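You operate a simulated robot arm through the tools that you are given. There is no shell and no other tool.

Carry out the task below with a simulated robot arm. There is one attempt and no reset: what you move stays moved.

JOB
Turn the open sack out into the purple tray and mark it with the blue clip.
Fine: sack empty and back; the clip is in the top drawer, which ends shut; spill nothing. Set down upright: open grey sack.

It is judged by the outcome, as a careful person would: the job done as asked, and still so three seconds after it is handed in. It fails if anything else is knocked over, pushed out of place, dropped, spilled or broken.

ROBOT AND FRAMES
A 6-joint arm with a two-finger gripper, fixed in place. Base frame: the origin is on the floor under the middle of its stand, x ahead of it, y to its left, z up. Readings come in m, rad, newtons and seconds.
It reaches about 1.572 m from its shoulder. Its first joint turns from -2.897 to 2.897 rad. Payload 2.45 kg.
The TCP is the grasp point between the finger pads, 0.02 m short of the fingertips. In the tool frame z runs along the fingers and y along their closing line. The gripper opens to 0.14 m; its body begins 0.168 m behind the TCP.
Orientation is told as [roll, pitch, yaw] about the base's x, y, z axes, in that order, counted from this pose: with the fingers straight down and closing along the base's y, the tool's x points along the base's -x, its y along +y and its z along -z.

CONTROLS
- The arm moves only by the tool arm_command. Its argument "motion" is a list of rows, each a list of 6 numbers: the shift along the base's x, y, z in units of 50 mm (1.0 is 50 mm), then the turn, a rotation vector about the base's x, y, z in units of 5 degrees (1.0 is 5 degrees). In form: [[dx, dy, dz, rx, ry, rz], ...]. A call has 1 to 20 rows; each row shifts and turns the commanded pose from where the row before left it. "jaw" is the closure in counts, from 0 (fully open) to 255 (shut), set as the call begins (left out, the last holds). A call with a number of a shift or a turn outside -1 to 1 is refused whole. Rows are played at 5 a second. More than 0.05 m and 0.15 rad between two rows, or a gripper value outside its range, and nothing of the call is played. A pose out of reach is approached as far as the arm can. The call stops where the force on the tool passes 50 N (or 10 N more than at its start, if that is more) or the arm is blocked; 0.2 s more then pass. Each finger travels about 0.045 m/s and halts on what it meets, pressing with about 38 N; the grip force reading is that of the motor and also rises with nothing between the fingers. The clock runs only during rows and for 0.2 s after the last one: add rows that do not move to give the fingers time. The reply holds the time, the measured pose of the TCP, the force on the tool along the base axes, the opening and the grip force, in the units named above and with some noise, with the torque about the TCP (base axes, N m) and any sound that the robot's microphone picked up.
- Cameras (640 x 400 px; columns grow to the right, rows downward): "scene" is fixed at [0.0605, -0.6564, 1.4591]; the picture's right is [-0.02, -1.00, 0.00], its down [0.93, -0.02, -0.37] and it looks along [0.37, -0.01, 0.93] (base axes); focal length 214 px, centre (320, 200). "wrist" rides on the gripper at [0.078, 0.011, -0.209] in the tool frame; the picture's right is [-0.14, 0.99, 0.00], its down [-0.92, -0.13, -0.37] and it looks along [-0.37, -0.05, 0.93] (tool axes); focal length 280 px, centre (320, 200). There is no depth. A picture from a camera that has moved, and an enlarged one, comes with that camera's place and axes in the base frame and with its lens. The place of the scene camera against the robot may be out by one fixed shift of up to 0.018 m in any direction.
- camera(camera): a new picture of that camera. The clock stands still meanwhile.
- inspect(camera, box): a new picture of the part [left, top, right, bottom] of that camera's present view, enlarged. The clock stands still meanwhile.
- finish_job(): hands the job in; it is judged then, once.

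Nothing tells you positions but the pictures and the camera data. Unless the task says otherwise, let go and move clear before handing in.

The tools are called after "Emit:" as name(argument=value, ...) on one line, values as JSON. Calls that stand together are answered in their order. arm_command: Moves the arm, as the interface text tells. Its arguments: {"type":"object","properties":{"motion":{"type":"array","items":{"type":"array","items":{"type":"number"}}},"jaw":{"type":"number"}},"required":["motion"]} The other tools are called the same way: camera (camera) takes a picture; inspect (camera, box) takes an enlarged picture of a part of a camera's view; finish_job () hands the job in.

At the start:

```text
time_s: 0.0
position: [0.6125, 0.3202, 1.2933]
ee_rot: [-0.001, 0.0, -0.001]
contact_force: [0.3, 0.9, 0.6]
wrist_torque: [-0.02, 0.03, -0.01]
grip_width: 0.1399
gripper_force: 0.1
```

scene: 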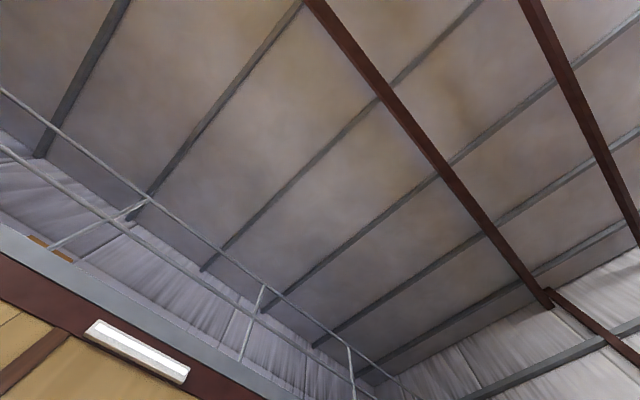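
wrist: 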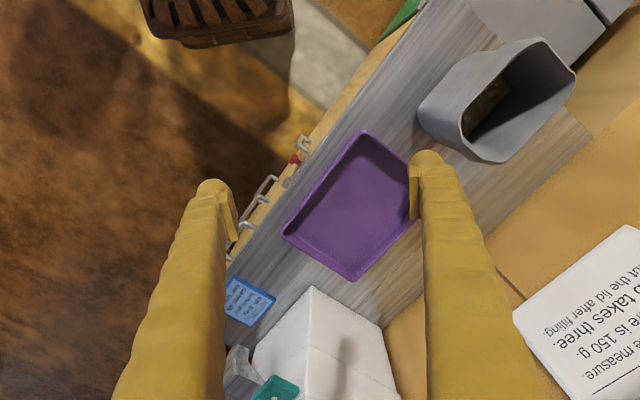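

The scene camera looks at the ceiling, so it seems of little use; the wrist camera shows a bench with a purple tray, an open grey sack, drawers with handles, and some blocks/notes. I'll look closer with the wrist camera before moving.

Emit:
camera(camera="wrist")

Emit:
inspect(camera="wrist", box=[220, 100, 420, 300])

Emit:
inspect(camera="wrist", box=[400, 0, 640, 180])

Emit:
inspect(camera="wrist", box=[200, 260, 420, 400])

Emit:
inspect(camera="wrist", box=[480, 200, 640, 400])

```text
taken
camera wrist: at [0.5342, 0.3326, 1.5023], right [0.14, 0.99, 0.0], down [0.92, -0.13, 0.37], along [0.37, -0.05, -0.93], focal length 280 px, centre (320, 200)
```

wrist: 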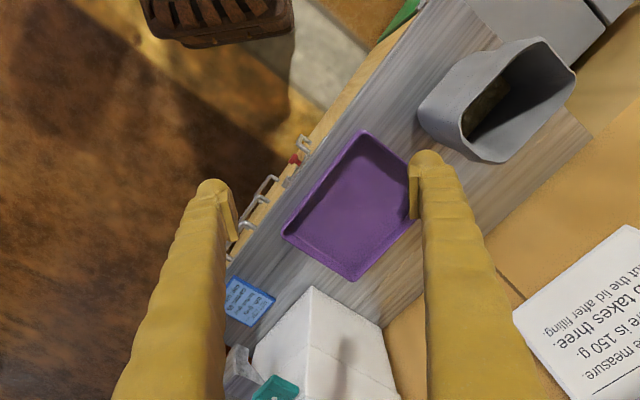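

```text
2.00 times, centred on (320, 200) of wrist
camera zoom: at [0.5342, 0.3326, 1.5023], right [0.14, 0.99, 0.0], down [0.92, -0.13, 0.37], along [0.37, -0.05, -0.93], focal length 561 px, centre (320, 200)
```

zoom: 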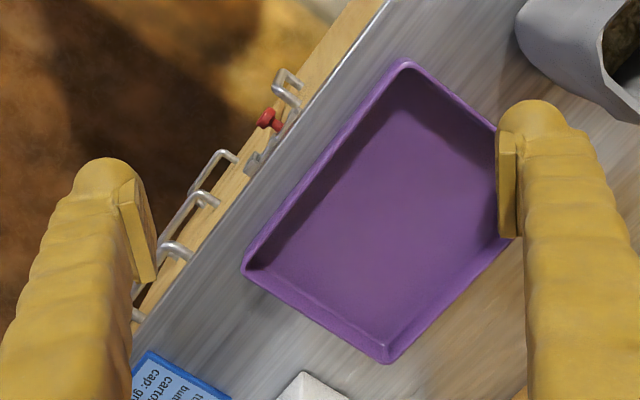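

```text
2.22 times, centred on (520, 90) of wrist
camera zoom: at [0.5342, 0.3326, 1.5023], right [0.14, 0.99, 0.0], down [0.92, -0.13, 0.37], along [0.37, -0.05, -0.93], focal length 623 px, centre (-124, 444)
```

zoom: 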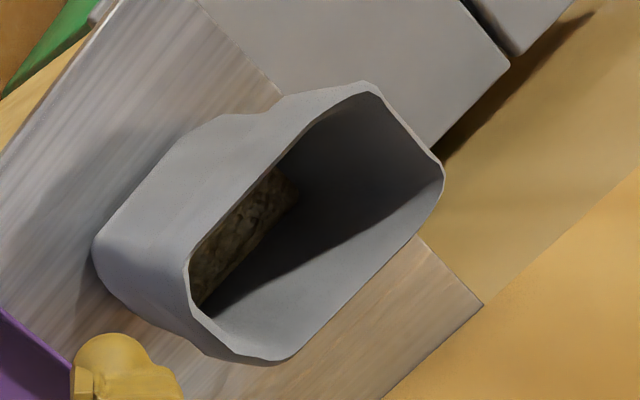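

```text
2.86 times, centred on (310, 330) of wrist
camera zoom: at [0.5342, 0.3326, 1.5023], right [0.14, 0.99, 0.0], down [0.92, -0.13, 0.37], along [0.37, -0.05, -0.93], focal length 801 px, centre (349, -171)
```

zoom: 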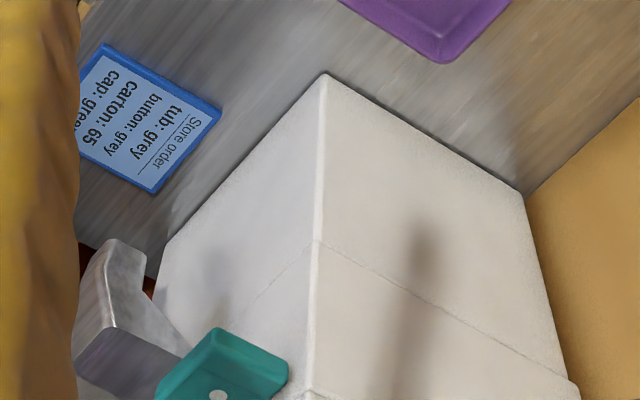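

```text
2.00 times, centred on (560, 300) of wrist
camera zoom: at [0.5342, 0.3326, 1.5023], right [0.14, 0.99, 0.0], down [0.92, -0.13, 0.37], along [0.37, -0.05, -0.93], focal length 561 px, centre (-160, 0)
```

zoom: 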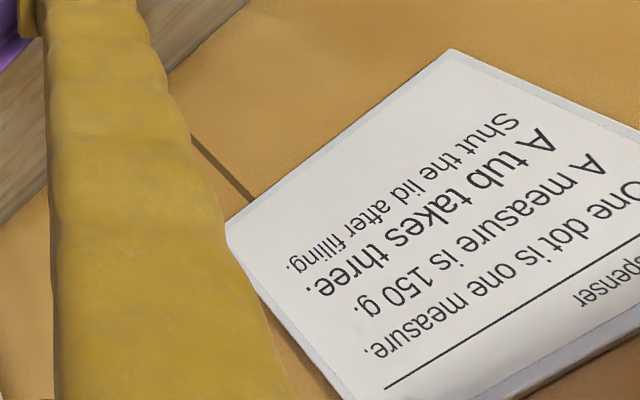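

The bench runs diagonally; the purple tray is in the middle, the sack is up-right with dark contents, and the drawer front is on the left edge with handles. I'll raise the arm to see more and gain parallax.

Emit:
arm_command(motion=[[0, 0, 1, 0, 0, 0], [0, 0, 1, 0, 0, 0], [0, 0, 1, 0, 0, 0], [0, 0, 1, 0, 0, 0], [0, 0, 0, 0, 0, 0]])

Emit:
camera(camera="wrist")

```text
time_s: 1.2
position: [0.6149, 0.3211, 1.4937]
ee_rot: [0.001, 0.0, -0.001]
contact_force: [0.2, 0.7, 0.4]
wrist_torque: [0.02, -0.01, 0.01]
grip_width: 0.14
gripper_force: 0.1
```

```text
taken
camera wrist: at [0.5362, 0.3334, 1.7023], right [0.14, 0.99, 0.0], down [0.92, -0.13, 0.37], along [0.36, -0.05, -0.93], focal length 280 px, centre (320, 200)
```

wrist: 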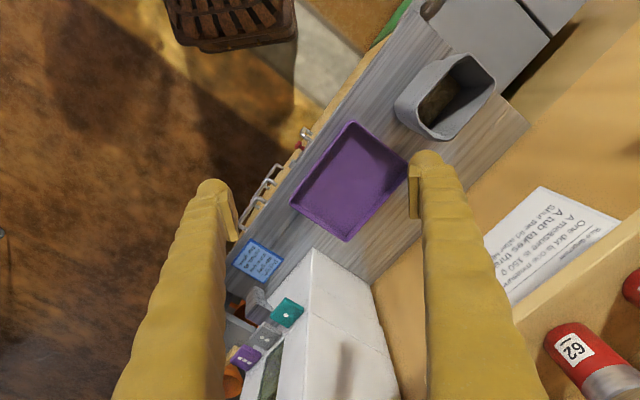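

The bench top is at about z≈0.9 with its front edge along x+y≈0.96, facing the robot diagonally; drawers lie under it around (0.79, 0.12). I'll swing the camera round to face the drawer front.

Emit:
arm_command(motion=[[0, -0.95, 0, 0, 0, 1], [0, -0.95, 0, 0, 0, 1], [0, -0.95, 0, 0, 0, 1], [0, -0.95, 0, 0, 0, 1], [0, -0.95, 0, 0, 0, 1], [0, -0.95, 0, 0, 0, 1], [0, -0.95, 0, 0, 0, 1], [0, -0.95, 0, 0, 0, 1], [0, 0, 0, 0, 0, 1], [0, 0, 0, 0, 0, 0]])

Emit:
camera(camera="wrist")

```text
time_s: 3.4
position: [0.6117, -0.06, 1.4928]
ee_rot: [0.001, -0.001, 0.788]
contact_force: [0.9, -0.8, -0.2]
wrist_torque: [-0.01, -0.01, 0.01]
grip_width: 0.1398
gripper_force: 0.0
```

```text
taken
camera wrist: at [0.5484, -0.1064, 1.7016], right [-0.6, 0.8, 0.0], down [0.74, 0.56, 0.37], along [0.29, 0.22, -0.93], focal length 280 px, centre (320, 200)
```

wrist: 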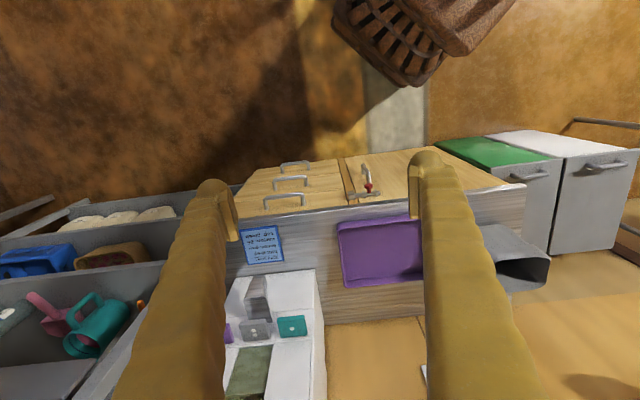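

The front has three drawers with handles at one side and a red-knob cupboard at the other; the image is upside-down relative to natural up. I'll tilt and lower to face the drawers.

Emit:
arm_command(motion=[[0, 0, -0.9, 0.7, -0.7, 0], [0, 0, -0.9, 0.7, -0.7, 0], [0, 0, -0.9, 0.7, -0.7, 0], [0, 0, -0.9, 0.7, -0.7, 0], [0, 0, -0.9, 0.7, -0.7, 0], [0, 0, -0.9, 0.7, -0.7, 0], [0, 0, -0.9, 0.7, -0.7, 0], [0, 0, -0.9, 0.7, -0.7, 0], [0, 0, 0, 0, 0, 0]])

Emit:
camera(camera="wrist")

```text
time_s: 5.4
position: [0.6122, -0.0594, 1.1339]
ee_rot: [-0.002, -0.693, 0.787]
contact_force: [0.2, -0.6, 0.3]
wrist_torque: [0.02, -0.02, -0.01]
grip_width: 0.1401
gripper_force: 0.0
```

```text
taken
camera wrist: at [0.4667, -0.1868, 1.2448], right [-0.63, 0.78, 0.09], down [0.42, 0.25, 0.87], along [0.65, 0.58, -0.48], focal length 280 px, centre (320, 200)
```

wrist: 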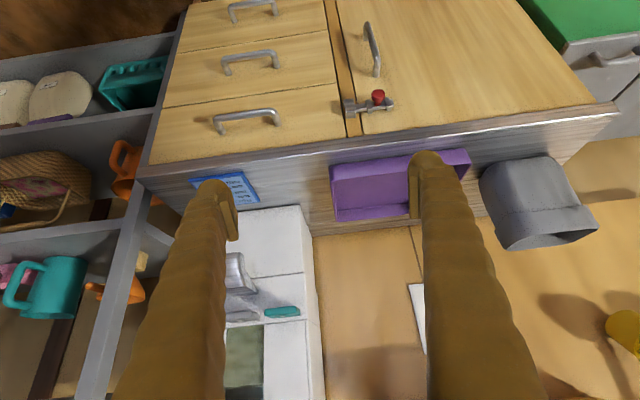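

I see three drawers (top one nearest the bench edge), a bolted cupboard, the tray, and the grey sack past it against a back wall. I'll zoom in on the details.

Emit:
inspect(camera="wrist", box=[140, 0, 400, 200])

Emit:
inspect(camera="wrist", box=[440, 120, 640, 260])

Emit:
inspect(camera="wrist", box=[0, 30, 220, 330])

Emit:
inspect(camera="wrist", box=[180, 140, 430, 400])

```text
2.00 times, centred on (270, 100) of wrist
camera zoom: at [0.4667, -0.1868, 1.2448], right [-0.63, 0.78, 0.09], down [0.42, 0.25, 0.87], along [0.65, 0.58, -0.48], focal length 561 px, centre (420, 400)
```

zoom: 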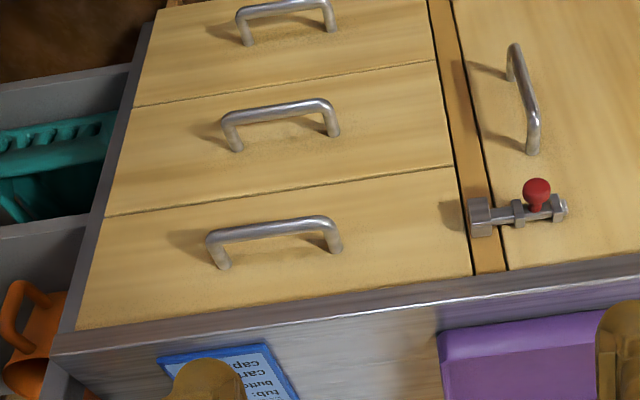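

```text
2.86 times, centred on (540, 190) of wrist
camera zoom: at [0.4667, -0.1868, 1.2448], right [-0.63, 0.78, 0.09], down [0.42, 0.25, 0.87], along [0.65, 0.58, -0.48], focal length 801 px, centre (-309, 229)
```

zoom: 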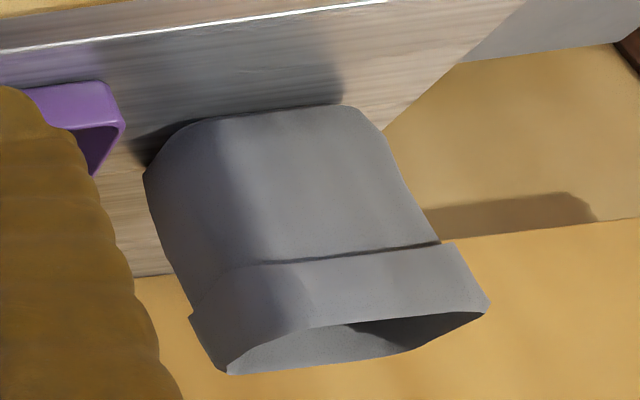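

```text
1.33 times, centred on (110, 180) of wrist
camera zoom: at [0.4667, -0.1868, 1.2448], right [-0.63, 0.78, 0.09], down [0.42, 0.25, 0.87], along [0.65, 0.58, -0.48], focal length 374 px, centre (600, 227)
```

zoom: 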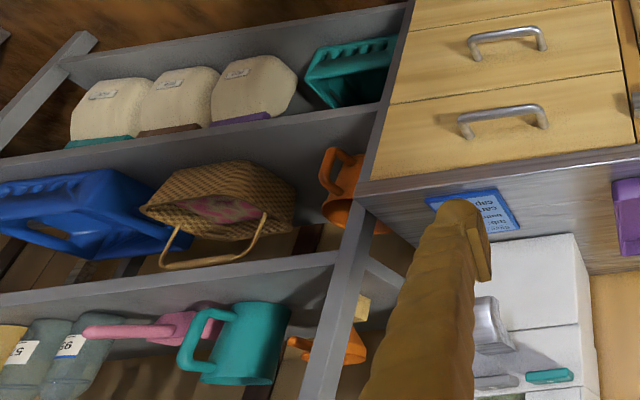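

```text
1.54 times, centred on (305, 270) of wrist
camera zoom: at [0.4667, -0.1868, 1.2448], right [-0.63, 0.78, 0.09], down [0.42, 0.25, 0.87], along [0.65, 0.58, -0.48], focal length 431 px, centre (343, 92)
```

zoom: 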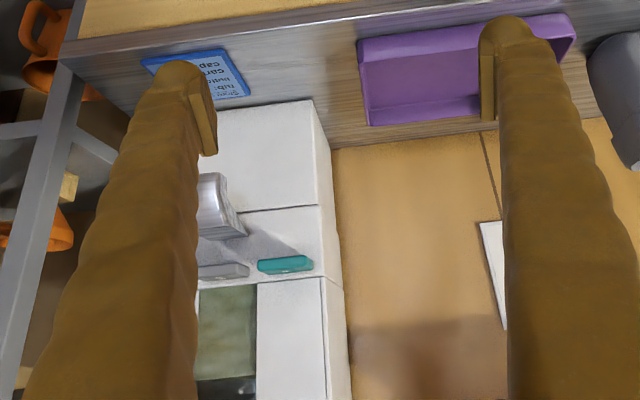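

The sack stands with its long side along the bench at roughly (0.60, 0.62), rim z≈1.05; a tall dispenser stands at the other end of the bench. I'll go back up, turn the tool, and look at the sack along the bench.

Emit:
arm_command(motion=[[0, 0, 0.8, -0.7, 0.7, 0], [0, 0, 0.8, -0.7, 0.7, 0], [0, 0, 0.8, -0.7, 0.7, 0], [0, 0, 0.8, -0.7, 0.7, 0], [0, 0, 0.8, -0.7, 0.7, 0], [0, 0, 0.8, -0.7, 0.7, 0], [0, 0, 0.8, -0.7, 0.7, 0], [0, 0, 0.8, -0.7, 0.7, 0], [0, 0, 0, 0, 0, 0]])

Emit:
arm_command(motion=[[0, 0.6, 0, 0, 0, -1], [0, 0.6, 0, 0, 0, -1], [0, 0.6, 0, 0, 0, -1], [0, 0.6, 0, 0, 0, -1], [0, 0.6, 0, 0, 0, -1], [0, 0.6, 0, 0, 0, -1], [0, 0.6, 0, 0, 0, -1], [0, 0.6, 0, 0, 0, -1], [0, 0.6, 0, 0, 0, -1], [0, 0.6, 0, 0, 0, -1], [0, 0.6, 0, 0, 0, -1], [0, 0.6, 0, 0, 0, -1], [0, 0.6, 0, 0, 0, -1], [0, 0.6, 0, 0, 0, -1], [0, 0.6, 0, 0, 0, -1], [0, 0.6, 0, 0, 0, -1], [0, 0.6, 0, 0, 0, -1], [0, 0.6, 0, 0, 0, -1], [0, 0, 0, 0, 0, 0]])

Emit:
camera(camera="wrist")

```text
time_s: 7.4
position: [0.6144, -0.0636, 1.4537]
ee_rot: [0.0, 0.001, 0.784]
contact_force: [-0.4, -0.5, -0.4]
wrist_torque: [0.0, -0.01, 0.02]
grip_width: 0.1399
gripper_force: 0.0
```

```text
time_s: 11.4
position: [0.6143, 0.4805, 1.4549]
ee_rot: [0.0, 0.0, -0.785]
contact_force: [-0.5, 0.1, -0.6]
wrist_torque: [-0.02, 0.03, -0.04]
grip_width: 0.14
gripper_force: 0.1
```

```text
taken
camera wrist: at [0.5656, 0.5458, 1.6631], right [0.8, 0.6, 0.0], down [0.56, -0.74, 0.37], along [0.22, -0.29, -0.93], focal length 280 px, centre (320, 200)
```

wrist: 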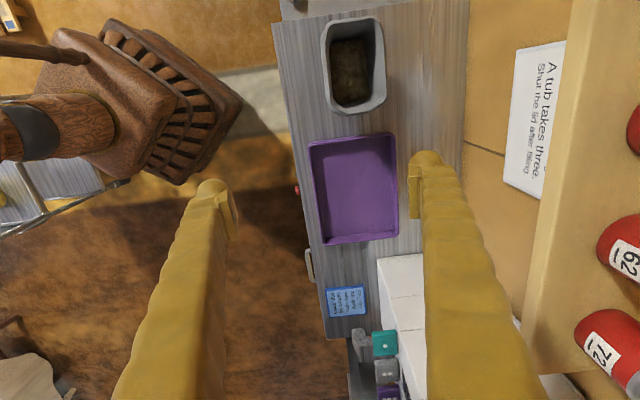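

From here I get a near-overhead view of the sack and tray. Zooming in for measurements.

Emit:
inspect(camera="wrist", box=[270, 0, 430, 120])

Emit:
inspect(camera="wrist", box=[280, 110, 440, 260])

Emit:
inspect(camera="wrist", box=[280, 230, 440, 400])

```text
3.33 times, centred on (350, 60) of wrist
camera zoom: at [0.5656, 0.5458, 1.6631], right [0.8, 0.6, 0.0], down [0.56, -0.74, 0.37], along [0.22, -0.29, -0.93], focal length 935 px, centre (220, 667)
```

zoom: 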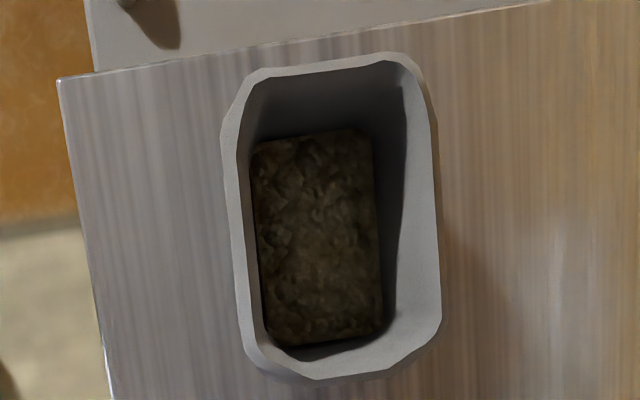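

```text
2.67 times, centred on (360, 185) of wrist
camera zoom: at [0.5656, 0.5458, 1.6631], right [0.8, 0.6, 0.0], down [0.56, -0.74, 0.37], along [0.22, -0.29, -0.93], focal length 748 px, centre (213, 240)
```

zoom: 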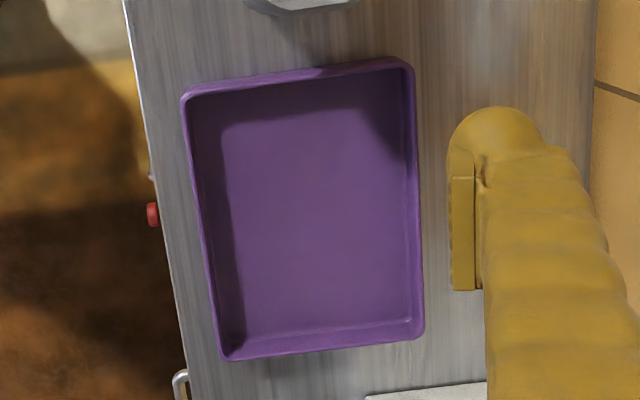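

```text
2.35 times, centred on (360, 315) of wrist
camera zoom: at [0.5656, 0.5458, 1.6631], right [0.8, 0.6, 0.0], down [0.56, -0.74, 0.37], along [0.22, -0.29, -0.93], focal length 660 px, centre (226, -71)
```

zoom: 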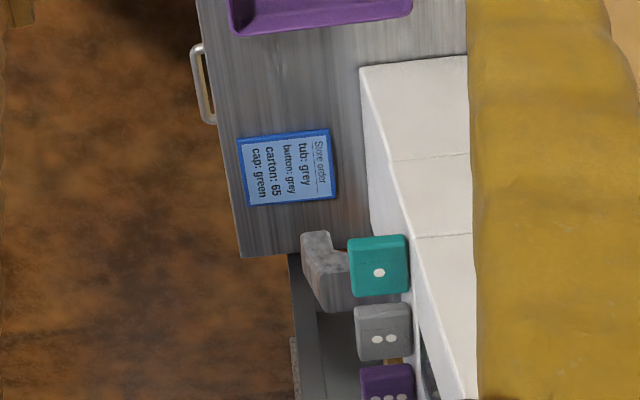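

Measured: sack centre ≈ (0.60, 0.616), rim ~0.12 × 0.165 m at z≈1.06, tray centre ≈ (0.827, 0.379), bench z≈0.85. Now I'll tilt the tool to horizontal, pointing along the bench toward the sack, staying high and clear of the dispenser.

Emit:
arm_command(motion=[[0.0556, -0.078, -0.339, 0.707, 0.707, 0], [0.0556, -0.078, -0.339, 0.707, 0.707, 0], [0.0556, -0.078, -0.339, 0.707, 0.707, 0], [0.0556, -0.078, -0.339, 0.707, 0.707, 0], [0.0556, -0.078, -0.339, 0.707, 0.707, 0], [0.0556, -0.078, -0.339, 0.707, 0.707, 0], [0.0556, -0.078, -0.339, 0.707, 0.707, 0], [0.0556, -0.078, -0.339, 0.707, 0.707, 0], [0.0556, -0.078, -0.339, 0.707, 0.707, 0], [0.0556, -0.078, -0.339, 0.707, 0.707, 0], [0, 0, 0, 0, 0, 0]])

Emit:
camera(camera="wrist")

Emit:
camera(camera="scene")

```text
time_s: 13.8
position: [0.6402, 0.4419, 1.2847]
ee_rot: [0.001, 0.874, -0.785]
contact_force: [-0.4, 0.9, 0.7]
wrist_torque: [-0.02, 0.01, 0.02]
grip_width: 0.1401
gripper_force: 0.0
```

```text
taken
camera wrist: at [0.7246, 0.3737, 1.4783], right [0.76, 0.64, -0.1], down [0.53, -0.71, -0.47], along [-0.37, 0.3, -0.88], focal length 280 px, centre (320, 200)
```

wrist: 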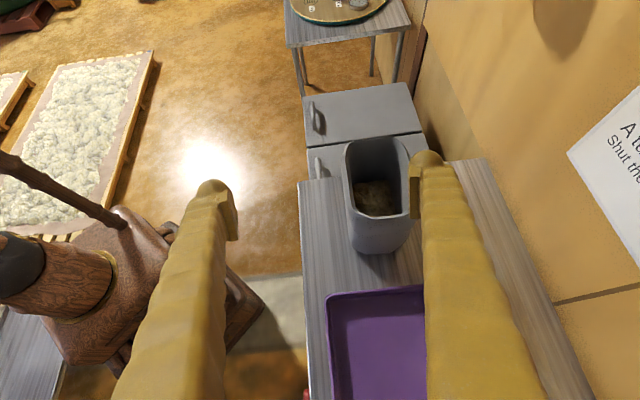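

```text
taken
```

scene: 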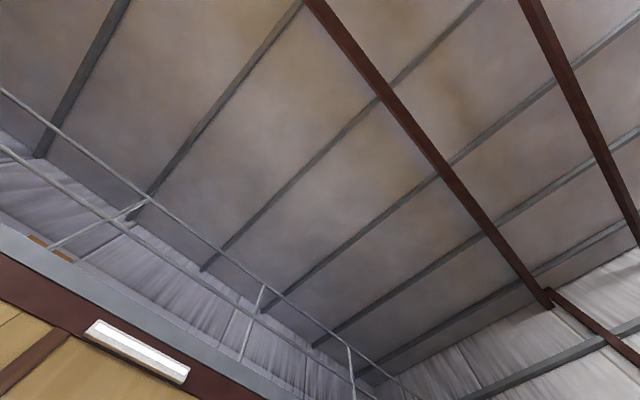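

Clear view; sack is upright with open cuff. Continuing the tilt to horizontal for a side look.

Emit:
arm_command(motion=[[0.0556, -0.078, -0.339, 0.707, 0.707, 0], [0.0556, -0.078, -0.339, 0.707, 0.707, 0], [0.0556, -0.078, -0.339, 0.707, 0.707, 0], [0.0556, -0.078, -0.339, 0.707, 0.707, 0], [0.0556, -0.078, -0.339, 0.707, 0.707, 0], [0.0556, -0.078, -0.339, 0.707, 0.707, 0], [0.0556, -0.078, -0.339, 0.707, 0.707, 0], [0.0556, -0.078, -0.339, 0.707, 0.707, 0], [0, 0, 0, 0, 0, 0]])

Emit:
camera(camera="wrist")

Emit:
inspect(camera="wrist", box=[260, 130, 480, 300])

```text
time_s: 15.8
position: [0.6649, 0.4108, 1.1468]
ee_rot: [-0.123, 1.57, -0.909]
contact_force: [0.6, 0.0, -0.7]
wrist_torque: [0.03, -0.05, 0.02]
grip_width: 0.1401
gripper_force: 0.1
```

```text
taken
camera wrist: at [0.8187, 0.2723, 1.2265], right [0.7, 0.7, -0.14], down [0.17, -0.35, -0.92], along [-0.69, 0.62, -0.37], focal length 280 px, centre (320, 200)
```

wrist: 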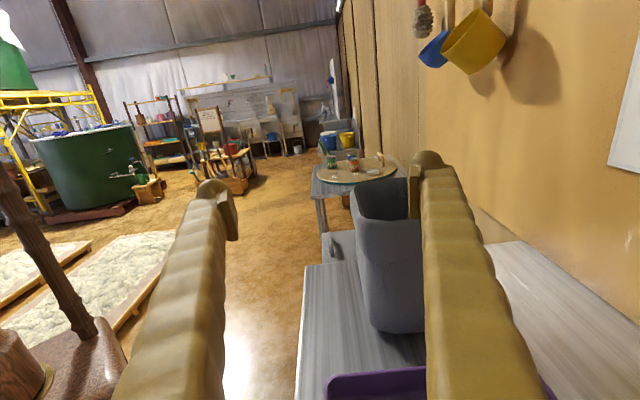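

```text
2.35 times, centred on (370, 215) of wrist
camera zoom: at [0.8187, 0.2723, 1.2265], right [0.7, 0.7, -0.14], down [0.17, -0.35, -0.92], along [-0.69, 0.62, -0.37], focal length 660 px, centre (202, 165)
```

zoom: 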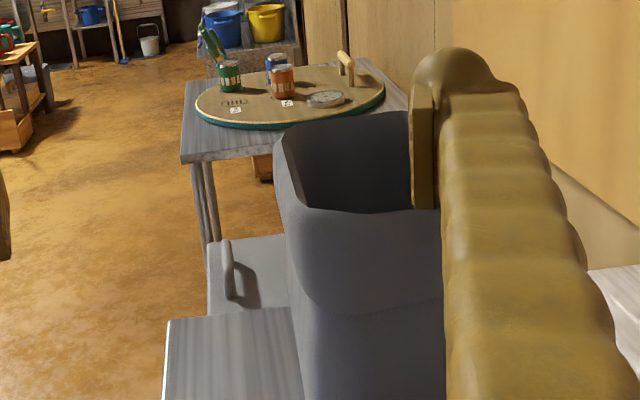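

The sack is gripable across its ~0.11 m depth from this side. Before touching it, I'll dry-run the pour rotation high above the tray to make sure the wrist can do it.

Emit:
arm_command(motion=[[0, 0, 0.17, -0.707, -0.707, 0], [0, 0, 0.17, -0.707, -0.707, 0], [0, 0, 0.17, -0.707, -0.707, 0], [0, 0, 0.17, -0.707, -0.707, 0], [0, 0, 0.17, -0.707, -0.707, 0], [0, 0, 0.17, -0.707, -0.707, 0], [0, 0, 0.17, -0.707, -0.707, 0], [0, 0, 0.17, -0.707, -0.707, 0], [0, 0, 0.17, -0.707, -0.707, 0], [0, 0, 0.17, -0.707, -0.707, 0], [0, 0, 0.17, -0.707, -0.707, 0], [0, 0, 0.17, -0.707, -0.707, 0], [0, 0, 0.17, -0.707, -0.707, 0], [0, 0, 0.17, -0.707, -0.707, 0], [0, 0, 0.17, -0.707, -0.707, 0], [0, 0, 0.17, -0.707, -0.707, 0], [0, 0, 0.17, -0.707, -0.707, 0], [0, 0, 0.17, -0.707, -0.707, 0]])

Emit:
arm_command(motion=[[0.6, -0.19, 0, -0.707, -0.707, 0], [0.6, -0.19, 0, -0.707, -0.707, 0], [0.6, -0.19, 0, -0.707, -0.707, 0], [0.6, -0.19, 0, -0.707, -0.707, 0], [0.6, -0.19, 0, -0.707, -0.707, 0], [0.6, -0.19, 0, -0.707, -0.707, 0], [0, 0, 0, -0.707, -0.707, 0], [0, 0, 0, -0.707, -0.707, 0], [0, 0, 0, -0.707, -0.707, 0], [0, 0, 0, -0.707, -0.707, 0], [0, 0, 0, -0.707, -0.707, 0], [0, 0, 0, -0.707, -0.707, 0], [0, 0, 0, -0.707, -0.707, 0], [0, 0, 0, -0.707, -0.707, 0], [0, 0, 0, -0.707, -0.707, 0], [0, 0, 0, 0, 0, 0]])

Emit:
camera(camera="wrist")

```text
time_s: 19.6
position: [0.6639, 0.4094, 1.3007]
ee_rot: [0.003, -0.003, -0.784]
contact_force: [0.4, 0.1, -0.3]
wrist_torque: [-0.01, 0.03, 0.0]
grip_width: 0.14
gripper_force: 0.1
```

```text
time_s: 23.0
position: [0.8435, 0.3534, 1.3013]
ee_rot: [0.0, -1.307, -0.785]
contact_force: [0.3, -0.1, 0.9]
wrist_torque: [-0.03, 0.01, -0.01]
grip_width: 0.1399
gripper_force: 0.1
```

```text
taken
camera wrist: at [0.6931, 0.5194, 1.2793], right [0.73, 0.68, 0.13], down [-0.17, -0.01, 0.98], along [0.67, -0.74, 0.11], focal length 280 px, centre (320, 200)
```

wrist: 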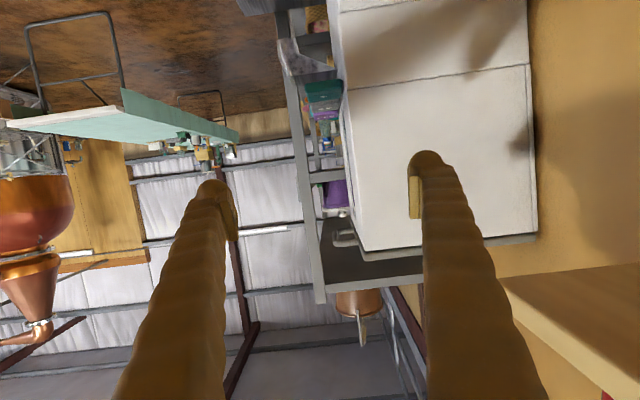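

The wrist can reach the pour orientation (−75° tilt) freely. Now I'll return and set up the pre-grasp next to the sack, tool pointing along the bench, tilted 15° down.

Emit:
arm_command(motion=[[-0.2016, 0.2256, 0, 0.707, 0.707, 0], [-0.2016, 0.2256, 0, 0.707, 0.707, 0], [-0.2016, 0.2256, 0, 0.707, 0.707, 0], [-0.2016, 0.2256, 0, 0.707, 0.707, 0], [-0.2016, 0.2256, 0, 0.707, 0.707, 0], [-0.2016, 0.2256, 0, 0.707, 0.707, 0], [-0.2016, 0.2256, 0, 0.707, 0.707, 0], [-0.2016, 0.2256, 0, 0.707, 0.707, 0], [-0.2016, 0.2256, 0, 0.707, 0.707, 0], [-0.2016, 0.2256, 0, 0.707, 0.707, 0], [-0.2016, 0.2256, 0, 0.707, 0.707, 0], [-0.2016, 0.2256, 0, 0.707, 0.707, 0], [-0.2016, 0.2256, 0, 0.707, 0.707, 0], [-0.2016, 0.2256, 0, 0.707, 0.707, 0], [-0.2016, 0.2256, 0, 0.707, 0.707, 0], [0, 0, 0, 0, 0, 0]])

Emit:
arm_command(motion=[[0, 0, -0.3, 0.707, 0.707, 0], [0, 0, -0.3, 0.707, 0.707, 0], [0, 0, -0.3, 0.707, 0.707, 0], [0, 0, -0.3, 0.707, 0.707, 0], [0, 0, -0.3, 0.707, 0.707, 0], [0, 0, -0.3, 0.707, 0.707, 0], [0, 0, -0.3, 0.707, 0.707, 0], [0, 0, -0.3, 0.707, 0.707, 0], [0, 0, -0.3, 0.707, 0.707, 0], [0, 0, -0.3, 0.707, 0.707, 0], [0, 0, -0.3, 0.707, 0.707, 0], [0, 0, -0.3, 0.707, 0.707, 0], [0, 0, -0.3, 0.707, 0.707, 0], [0, 0, -0.3, 0.707, 0.707, 0], [0, 0, -0.3, 0.707, 0.707, 0], [0, 0, 0, 0, 0, 0]])

Emit:
camera(camera="wrist")

```text
time_s: 26.4
position: [0.6932, 0.5228, 1.3004]
ee_rot: [0.002, 0.0, -0.788]
contact_force: [-1.1, 0.9, 0.3]
wrist_torque: [0.05, -0.01, -0.04]
grip_width: 0.1399
gripper_force: 0.0
```

```text
time_s: 29.8
position: [0.693, 0.523, 1.0768]
ee_rot: [0.002, 1.307, -0.784]
contact_force: [0.4, -0.6, 0.4]
wrist_torque: [0.01, -0.05, 0.0]
grip_width: 0.1402
gripper_force: 0.0
```

```text
taken
camera wrist: at [0.8272, 0.4039, 1.2056], right [0.73, 0.67, -0.13], down [0.33, -0.51, -0.79], along [-0.6, 0.53, -0.59], focal length 280 px, centre (320, 200)
```

wrist: 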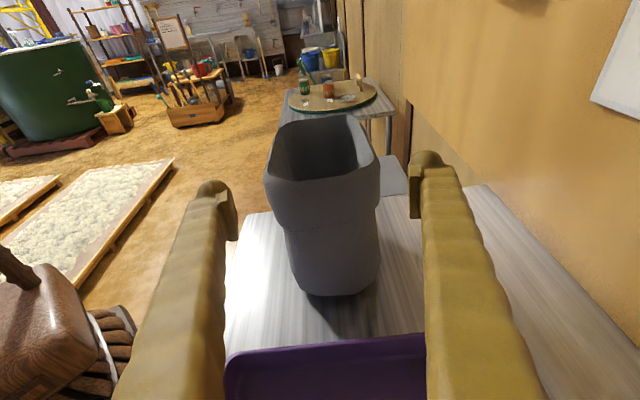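

The sack sits between the finger lines. I'll zoom to check centring and body shape before advancing.

Emit:
inspect(camera="wrist", box=[220, 100, 460, 320])

```text
1.82 times, centred on (340, 210) of wrist
camera zoom: at [0.8272, 0.4039, 1.2056], right [0.73, 0.67, -0.13], down [0.33, -0.51, -0.79], along [-0.6, 0.53, -0.59], focal length 510 px, centre (284, 182)
```

zoom: 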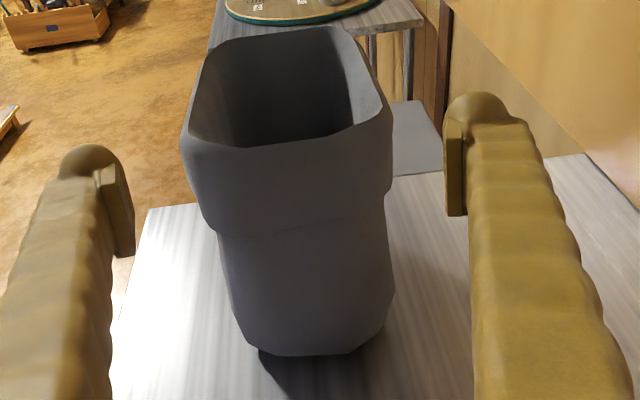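

Sack body spans d≈0.805–0.917 (width ~0.112), well centred in the open fingers. I'll descend and slide the fingers along both sides of it.

Emit:
arm_command(motion=[[0, 0, -0.5, 0, 0, 0], [0, 0, -0.5, 0, 0, 0], [0, 0, -0.5, 0, 0, 0], [0, 0, -0.44, 0, 0, 0], [0, 0, 0, 0, 0, 0]])

Emit:
camera(camera="wrist")

```text
time_s: 31.0
position: [0.6915, 0.5206, 0.9776]
ee_rot: [-0.002, 1.307, -0.787]
contact_force: [-0.9, -0.5, -0.3]
wrist_torque: [-0.02, -0.01, -0.01]
grip_width: 0.1402
gripper_force: 0.0
```

```text
taken
camera wrist: at [0.8266, 0.4028, 1.1076], right [0.73, 0.67, -0.13], down [0.33, -0.51, -0.79], along [-0.6, 0.53, -0.59], focal length 280 px, centre (320, 200)
```

wrist: 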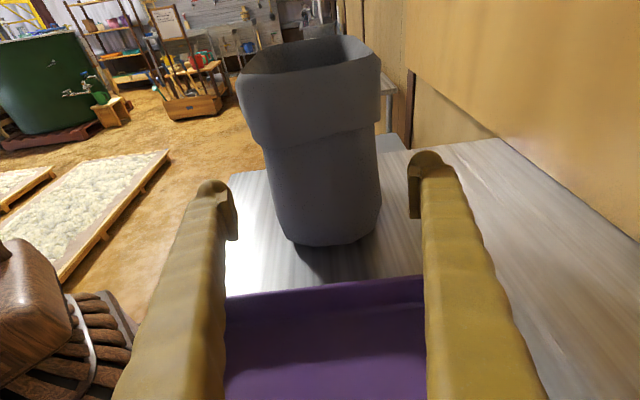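

Aligned; advancing halfway along the tool axis, then checking.

Emit:
arm_command(motion=[[-0.2333, 0.2333, -0.0885, 0, 0, 0], [-0.2333, 0.2333, -0.0885, 0, 0, 0], [-0.2333, 0.2333, -0.0885, 0, 0, 0], [-0.2333, 0.2333, -0.0885, 0, 0, 0], [0, 0, 0, 0, 0, 0]])

Emit:
camera(camera="wrist")

```text
time_s: 32.2
position: [0.6447, 0.5702, 0.9622]
ee_rot: [0.0, 1.308, -0.786]
contact_force: [0.6, -0.2, -0.3]
wrist_torque: [-0.03, 0.01, -0.02]
grip_width: 0.1399
gripper_force: 0.0
```

```text
taken
camera wrist: at [0.7795, 0.4511, 1.0914], right [0.73, 0.67, -0.13], down [0.33, -0.51, -0.79], along [-0.6, 0.53, -0.59], focal length 280 px, centre (320, 200)
```

wrist: 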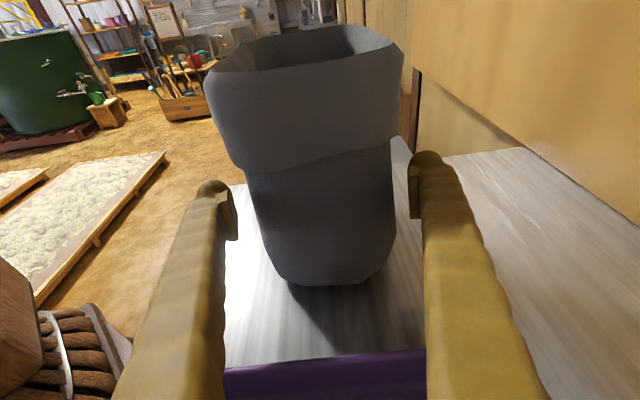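

Still centred with clearance on both sides; advancing the rest.

Emit:
arm_command(motion=[[-0.2333, 0.2333, -0.0885, 0, 0, 0], [-0.2333, 0.2333, -0.0885, 0, 0, 0], [-0.2333, 0.2333, -0.0885, 0, 0, 0], [-0.2333, 0.2333, -0.0885, 0, 0, 0], [0, 0, 0, 0, 0, 0]])

Emit:
camera(camera="wrist")

```text
time_s: 33.4
position: [0.5977, 0.615, 0.9416]
ee_rot: [-0.004, 1.306, -0.79]
contact_force: [9.0, -2.6, 14.8]
wrist_torque: [-0.42, -0.55, 0.2]
grip_width: 0.1401
gripper_force: 0.3
```

```text
taken
camera wrist: at [0.7328, 0.4974, 1.0723], right [0.73, 0.67, -0.13], down [0.33, -0.51, -0.79], along [-0.6, 0.53, -0.6], focal length 280 px, centre (320, 200)
```

wrist: 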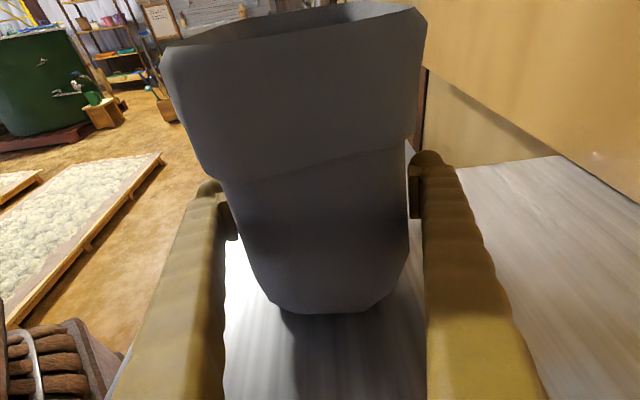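

A contact force of ~17 N has appeared near the fingers. I'll stop and look closely before doing anything else.

Emit:
inspect(camera="wrist", box=[150, 120, 310, 280])

Emit:
inspect(camera="wrist", box=[340, 100, 500, 260])

Emit:
inspect(camera="wrist", box=[160, 240, 480, 400])

```text
2.50 times, centred on (230, 200) of wrist
camera zoom: at [0.7328, 0.4974, 1.0723], right [0.73, 0.67, -0.13], down [0.33, -0.51, -0.79], along [-0.6, 0.53, -0.6], focal length 701 px, centre (545, 200)
```

zoom: 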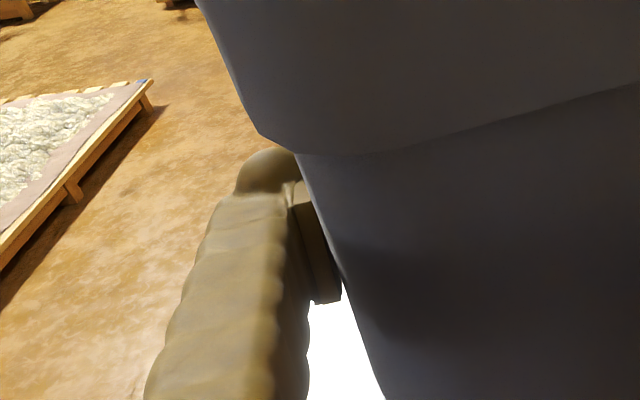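

```text
2.50 times, centred on (420, 180) of wrist
camera zoom: at [0.7328, 0.4974, 1.0723], right [0.73, 0.67, -0.13], down [0.33, -0.51, -0.79], along [-0.6, 0.53, -0.6], focal length 701 px, centre (70, 250)
```

zoom: 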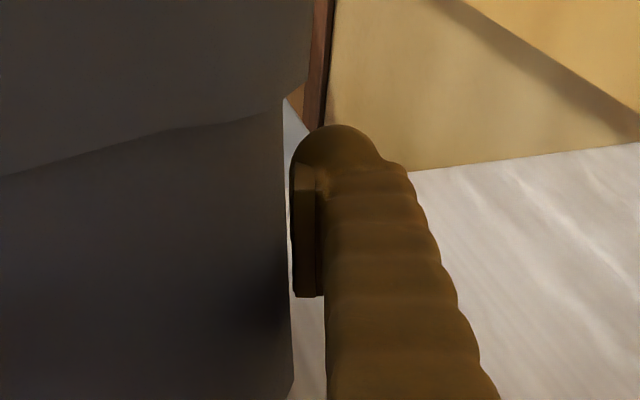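

```text
2.00 times, centred on (320, 320) of wrist
camera zoom: at [0.7328, 0.4974, 1.0723], right [0.73, 0.67, -0.13], down [0.33, -0.51, -0.79], along [-0.6, 0.53, -0.6], focal length 561 px, centre (320, -40)
```

zoom: 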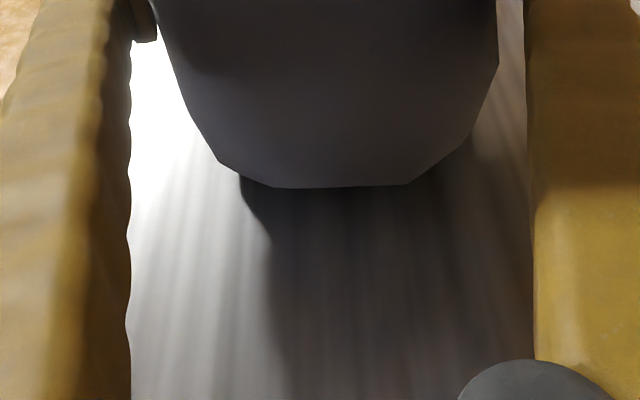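

I'll take a still reading to see if the contact persists, and look at the bottom of the view.

Emit:
arm_command(motion=[[0, 0, 0, 0, 0, 0]])

Emit:
inspect(camera="wrist", box=[360, 320, 520, 400])

Emit:
inspect(camera="wrist", box=[100, 0, 500, 200])

```text
time_s: 33.8
position: [0.5975, 0.6166, 0.9416]
ee_rot: [-0.005, 1.307, -0.789]
contact_force: [5.7, 1.5, 4.0]
wrist_torque: [-0.16, -0.04, 0.09]
grip_width: 0.1404
gripper_force: 0.0
```

```text
4.00 times, centred on (440, 360) of wrist
camera zoom: at [0.7328, 0.4975, 1.0721], right [0.73, 0.67, -0.13], down [0.33, -0.51, -0.79], along [-0.6, 0.53, -0.6], focal length 1122 px, centre (-160, -440)
```

zoom: 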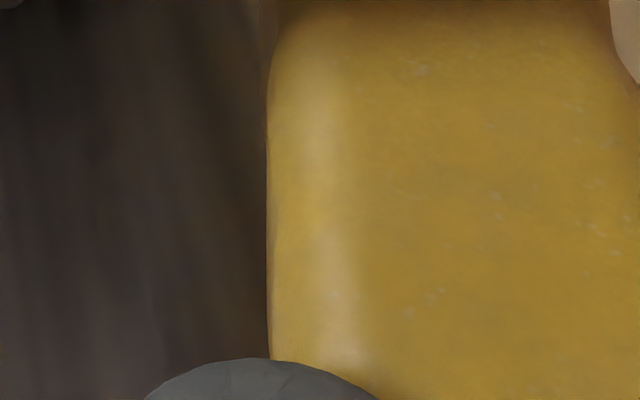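

```text
1.60 times, centred on (300, 100) of wrist
camera zoom: at [0.7328, 0.4975, 1.0721], right [0.73, 0.67, -0.13], down [0.33, -0.51, -0.79], along [-0.6, 0.53, -0.6], focal length 449 px, centre (352, 360)
```

zoom: 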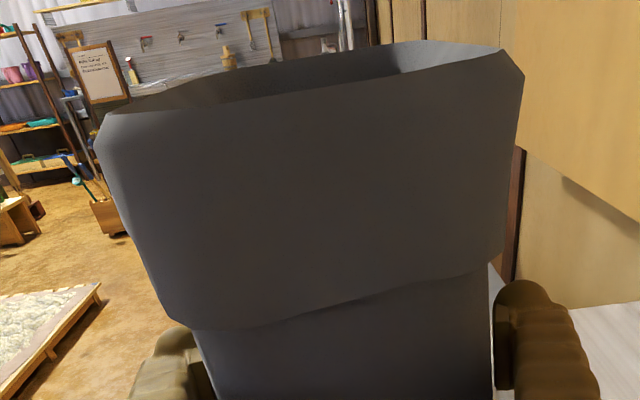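

The force is dropping; one more still reading to see if it settles.

Emit:
arm_command(motion=[[0, 0, 0, 0, 0, 0], [0, 0, 0, 0, 0, 0]])

Emit:
camera(camera="wrist")

```text
time_s: 34.4
position: [0.598, 0.6153, 0.9419]
ee_rot: [-0.002, 1.307, -0.79]
contact_force: [-1.5, 1.6, -4.2]
wrist_torque: [0.03, 0.3, -0.04]
grip_width: 0.14
gripper_force: 0.1
```

```text
taken
camera wrist: at [0.7329, 0.4974, 1.0724], right [0.73, 0.67, -0.13], down [0.33, -0.51, -0.79], along [-0.6, 0.53, -0.59], focal length 280 px, centre (320, 200)
```

wrist: 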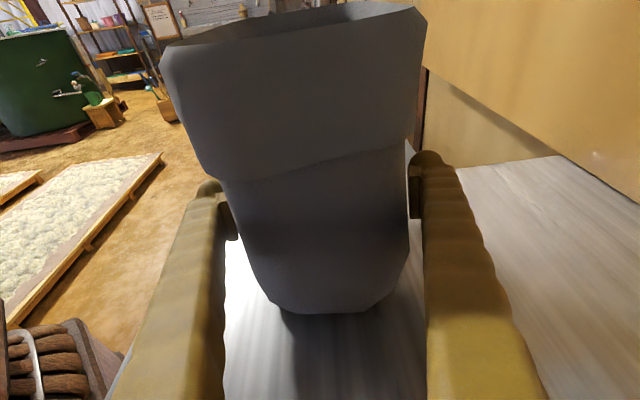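

The reading is oscillating around zero with nothing visibly moved; I'll raise 1 cm to see whether it clears (in case the wrist is close to the tray).

Emit:
arm_command(motion=[[0, 0, 0.1, 0, 0, 0], [0, 0, 0.1, 0, 0, 0], [0, 0, 0, 0, 0, 0], [0, 0, 0, 0, 0, 0]])

Emit:
arm_command(motion=[[0, 0, 0, 0, 0, 0]])

```text
time_s: 35.4
position: [0.5988, 0.6157, 0.9539]
ee_rot: [-0.002, 1.309, -0.786]
contact_force: [0.9, -2.0, -3.0]
wrist_torque: [0.16, 0.11, 0.03]
grip_width: 0.14
gripper_force: 0.0
```

```text
time_s: 35.8
position: [0.5988, 0.6151, 0.9524]
ee_rot: [0.0, 1.307, -0.785]
contact_force: [2.1, -1.4, -2.0]
wrist_torque: [0.12, 0.1, 0.02]
grip_width: 0.1398
gripper_force: 0.2
```

The small residual force now looks like the fingers touching under the cuff. I'll step down in small increments and read.

Emit:
arm_command(motion=[[0, 0, -0.1, 0, 0, 0], [0, 0, -0.1, 0, 0, 0], [0, 0, 0, 0, 0, 0], [0, 0, 0, 0, 0, 0]])

Emit:
arm_command(motion=[[0, 0, -0.1, 0, 0, 0], [0, 0, 0, 0, 0, 0], [0, 0, 0, 0, 0, 0]])

Emit:
arm_command(motion=[[0, 0, 0, 0, 0, 0]])

```text
time_s: 36.8
position: [0.599, 0.6166, 0.9427]
ee_rot: [0.0, 1.306, -0.785]
contact_force: [-0.5, -0.3, 0.6]
wrist_torque: [0.02, -0.04, -0.09]
grip_width: 0.1398
gripper_force: 0.0
```

```text
time_s: 37.6
position: [0.5987, 0.6162, 0.9382]
ee_rot: [-0.001, 1.308, -0.786]
contact_force: [-0.4, -0.4, 0.1]
wrist_torque: [0.0, 0.01, -0.04]
grip_width: 0.1401
gripper_force: 0.1
```

```text
time_s: 38.0
position: [0.599, 0.6141, 0.938]
ee_rot: [-0.002, 1.309, -0.786]
contact_force: [-0.3, 0.2, -1.2]
wrist_torque: [-0.02, 0.01, -0.01]
grip_width: 0.1401
gripper_force: 0.2
```

Contact cleared at z≈0.938, so the fingers were brushing the cuff. Closing on the sack now.

Emit:
arm_command(motion=[[0, 0, 0, 0, 0, 0], [0, 0, 0, 0, 0, 0], [0, 0, 0, 0, 0, 0], [0, 0, 0, 0, 0, 0], [0, 0, 0, 0, 0, 0], [0, 0, 0, 0, 0, 0], [0, 0, 0, 0, 0, 0]], jaw=255)

Emit:
camera(camera="wrist")

```text
time_s: 39.6
position: [0.5983, 0.6166, 0.9385]
ee_rot: [0.001, 1.307, -0.787]
contact_force: [3.1, -2.9, 0.6]
wrist_torque: [0.04, 0.07, -0.03]
grip_width: 0.1364
gripper_force: 38.0
```

```text
taken
camera wrist: at [0.7338, 0.4969, 1.0681], right [0.73, 0.67, -0.13], down [0.33, -0.51, -0.79], along [-0.6, 0.53, -0.59], focal length 280 px, centre (320, 200)
```

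wrist: 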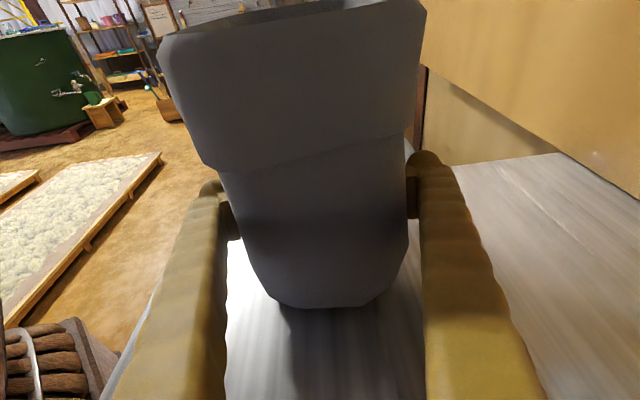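

The grip holds at 0.136 m width with 38 N. Lifting a little to check the hold and weight.

Emit:
arm_command(motion=[[0, 0, 0.2, 0, 0, 0], [0, 0, 0.2, 0, 0, 0], [0, 0, 0.2, 0, 0, 0], [0, 0, 0, 0, 0, 0], [0, 0, 0, 0, 0, 0]])

Emit:
camera(camera="wrist")

```text
time_s: 40.8
position: [0.5988, 0.6157, 0.9678]
ee_rot: [0.002, 1.306, -0.786]
contact_force: [2.1, -3.5, -0.6]
wrist_torque: [-0.01, 0.16, 0.07]
grip_width: 0.1353
gripper_force: 38.1
```

```text
taken
camera wrist: at [0.7335, 0.4962, 1.098], right [0.73, 0.67, -0.13], down [0.33, -0.51, -0.79], along [-0.6, 0.53, -0.59], focal length 280 px, centre (320, 200)
```

wrist: 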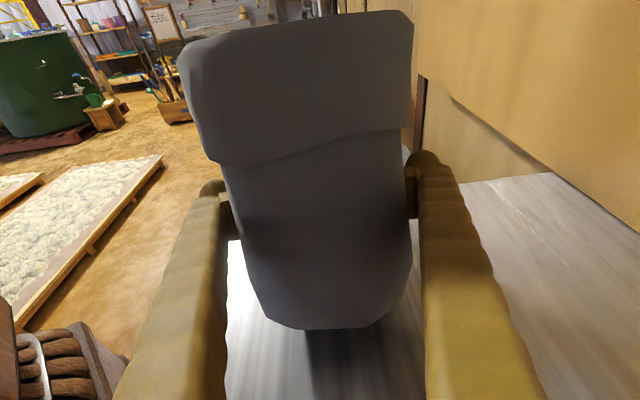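

The sack did not come up: it seems to have slipped in the grip and stayed on the bench. I'll look closely before the next step.

Emit:
inspect(camera="wrist", box=[150, 100, 330, 260])

Emit:
inspect(camera="wrist", box=[330, 90, 490, 250])

Emit:
inspect(camera="wrist", box=[220, 240, 460, 400])

```text
2.50 times, centred on (240, 180) of wrist
camera zoom: at [0.7335, 0.4962, 1.098], right [0.73, 0.67, -0.13], down [0.33, -0.51, -0.79], along [-0.6, 0.53, -0.59], focal length 701 px, centre (520, 250)
```

zoom: 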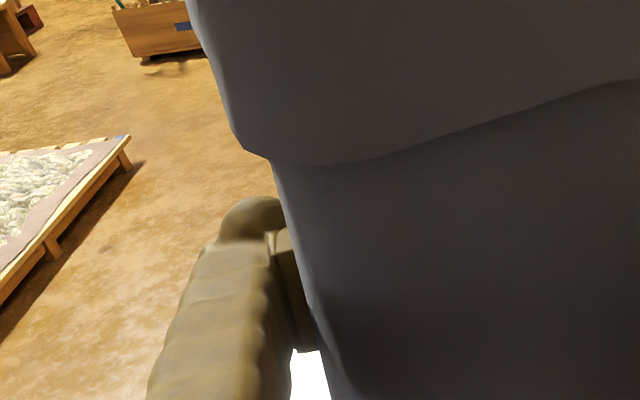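

```text
2.50 times, centred on (410, 170) of wrist
camera zoom: at [0.7335, 0.4962, 1.098], right [0.73, 0.67, -0.13], down [0.33, -0.51, -0.79], along [-0.6, 0.53, -0.59], focal length 701 px, centre (95, 275)
```

zoom: 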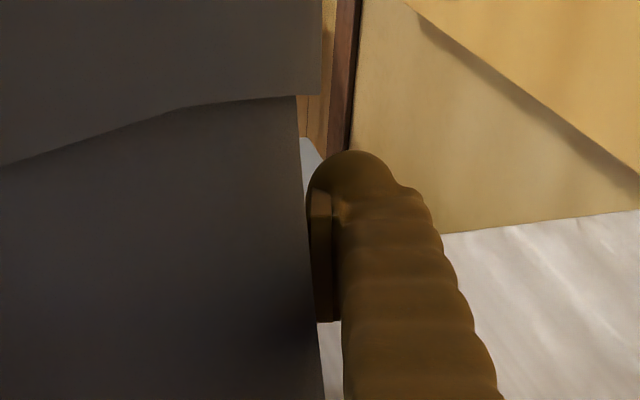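

```text
2.50 times, centred on (340, 320) of wrist
camera zoom: at [0.7335, 0.4962, 1.098], right [0.73, 0.67, -0.13], down [0.33, -0.51, -0.79], along [-0.6, 0.53, -0.59], focal length 701 px, centre (270, -100)
```

zoom: 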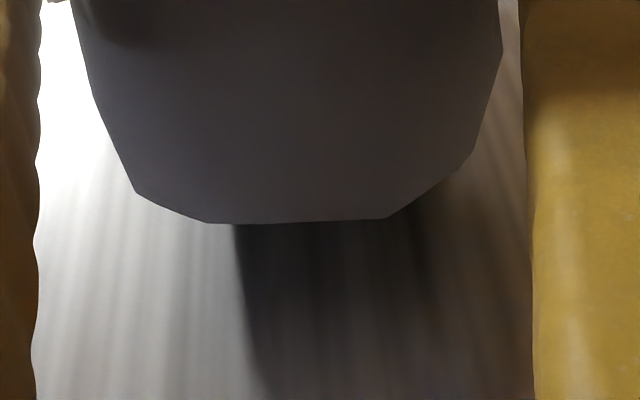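

It's unclear whether the sack rose with a slight tilt or slipped. I'll lift 2 cm more and compare the picture.

Emit:
arm_command(motion=[[0, 0, 0.2, 0, 0, 0], [0, 0, 0.2, 0, 0, 0], [0, 0, 0, 0, 0, 0], [0, 0, 0, 0, 0, 0]])

Emit:
camera(camera="wrist")

```text
time_s: 41.8
position: [0.5996, 0.6163, 0.9882]
ee_rot: [0.0, 1.308, -0.785]
contact_force: [0.5, -2.9, -1.1]
wrist_torque: [0.29, -0.11, -0.02]
grip_width: 0.1345
gripper_force: 38.0
```

```text
taken
camera wrist: at [0.7338, 0.4972, 1.1184], right [0.73, 0.67, -0.13], down [0.33, -0.51, -0.79], along [-0.6, 0.53, -0.59], focal length 280 px, centre (320, 200)
```

wrist: 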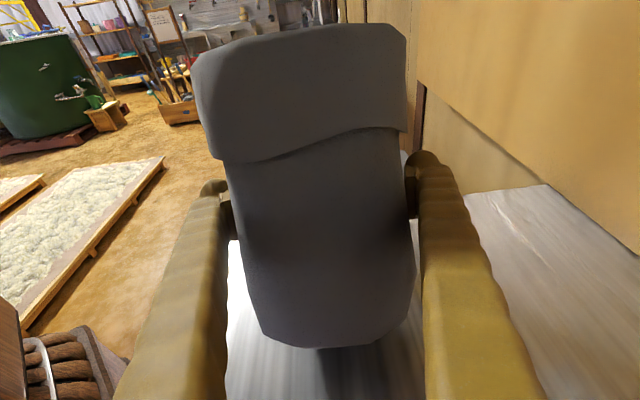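

The sack is tipping (mouth swinging away) because I hold it off-centre. Lowering it back to the bench so it stands upright again.

Emit:
arm_command(motion=[[0, 0, -0.2, 0, 0, 0], [0, 0, -0.2, 0, 0, 0], [0, 0, -0.2, 0, 0, 0], [0, 0, -0.2, 0, 0, 0], [0, 0, -0.2, 0, 0, 0], [0, 0, 0, 0, 0, 0], [0, 0, 0, 0, 0, 0]])

Emit:
camera(camera="wrist")

```text
time_s: 43.4
position: [0.5977, 0.6159, 0.9391]
ee_rot: [0.001, 1.307, -0.786]
contact_force: [3.7, -3.0, 2.4]
wrist_torque: [0.0, -0.01, 0.02]
grip_width: 0.1335
gripper_force: 37.9
```

```text
taken
camera wrist: at [0.7328, 0.497, 1.0687], right [0.73, 0.67, -0.13], down [0.33, -0.51, -0.79], along [-0.6, 0.53, -0.59], focal length 280 px, centre (320, 200)
```

wrist: 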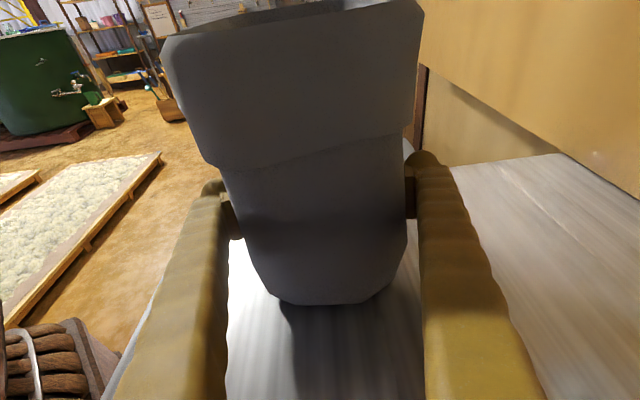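

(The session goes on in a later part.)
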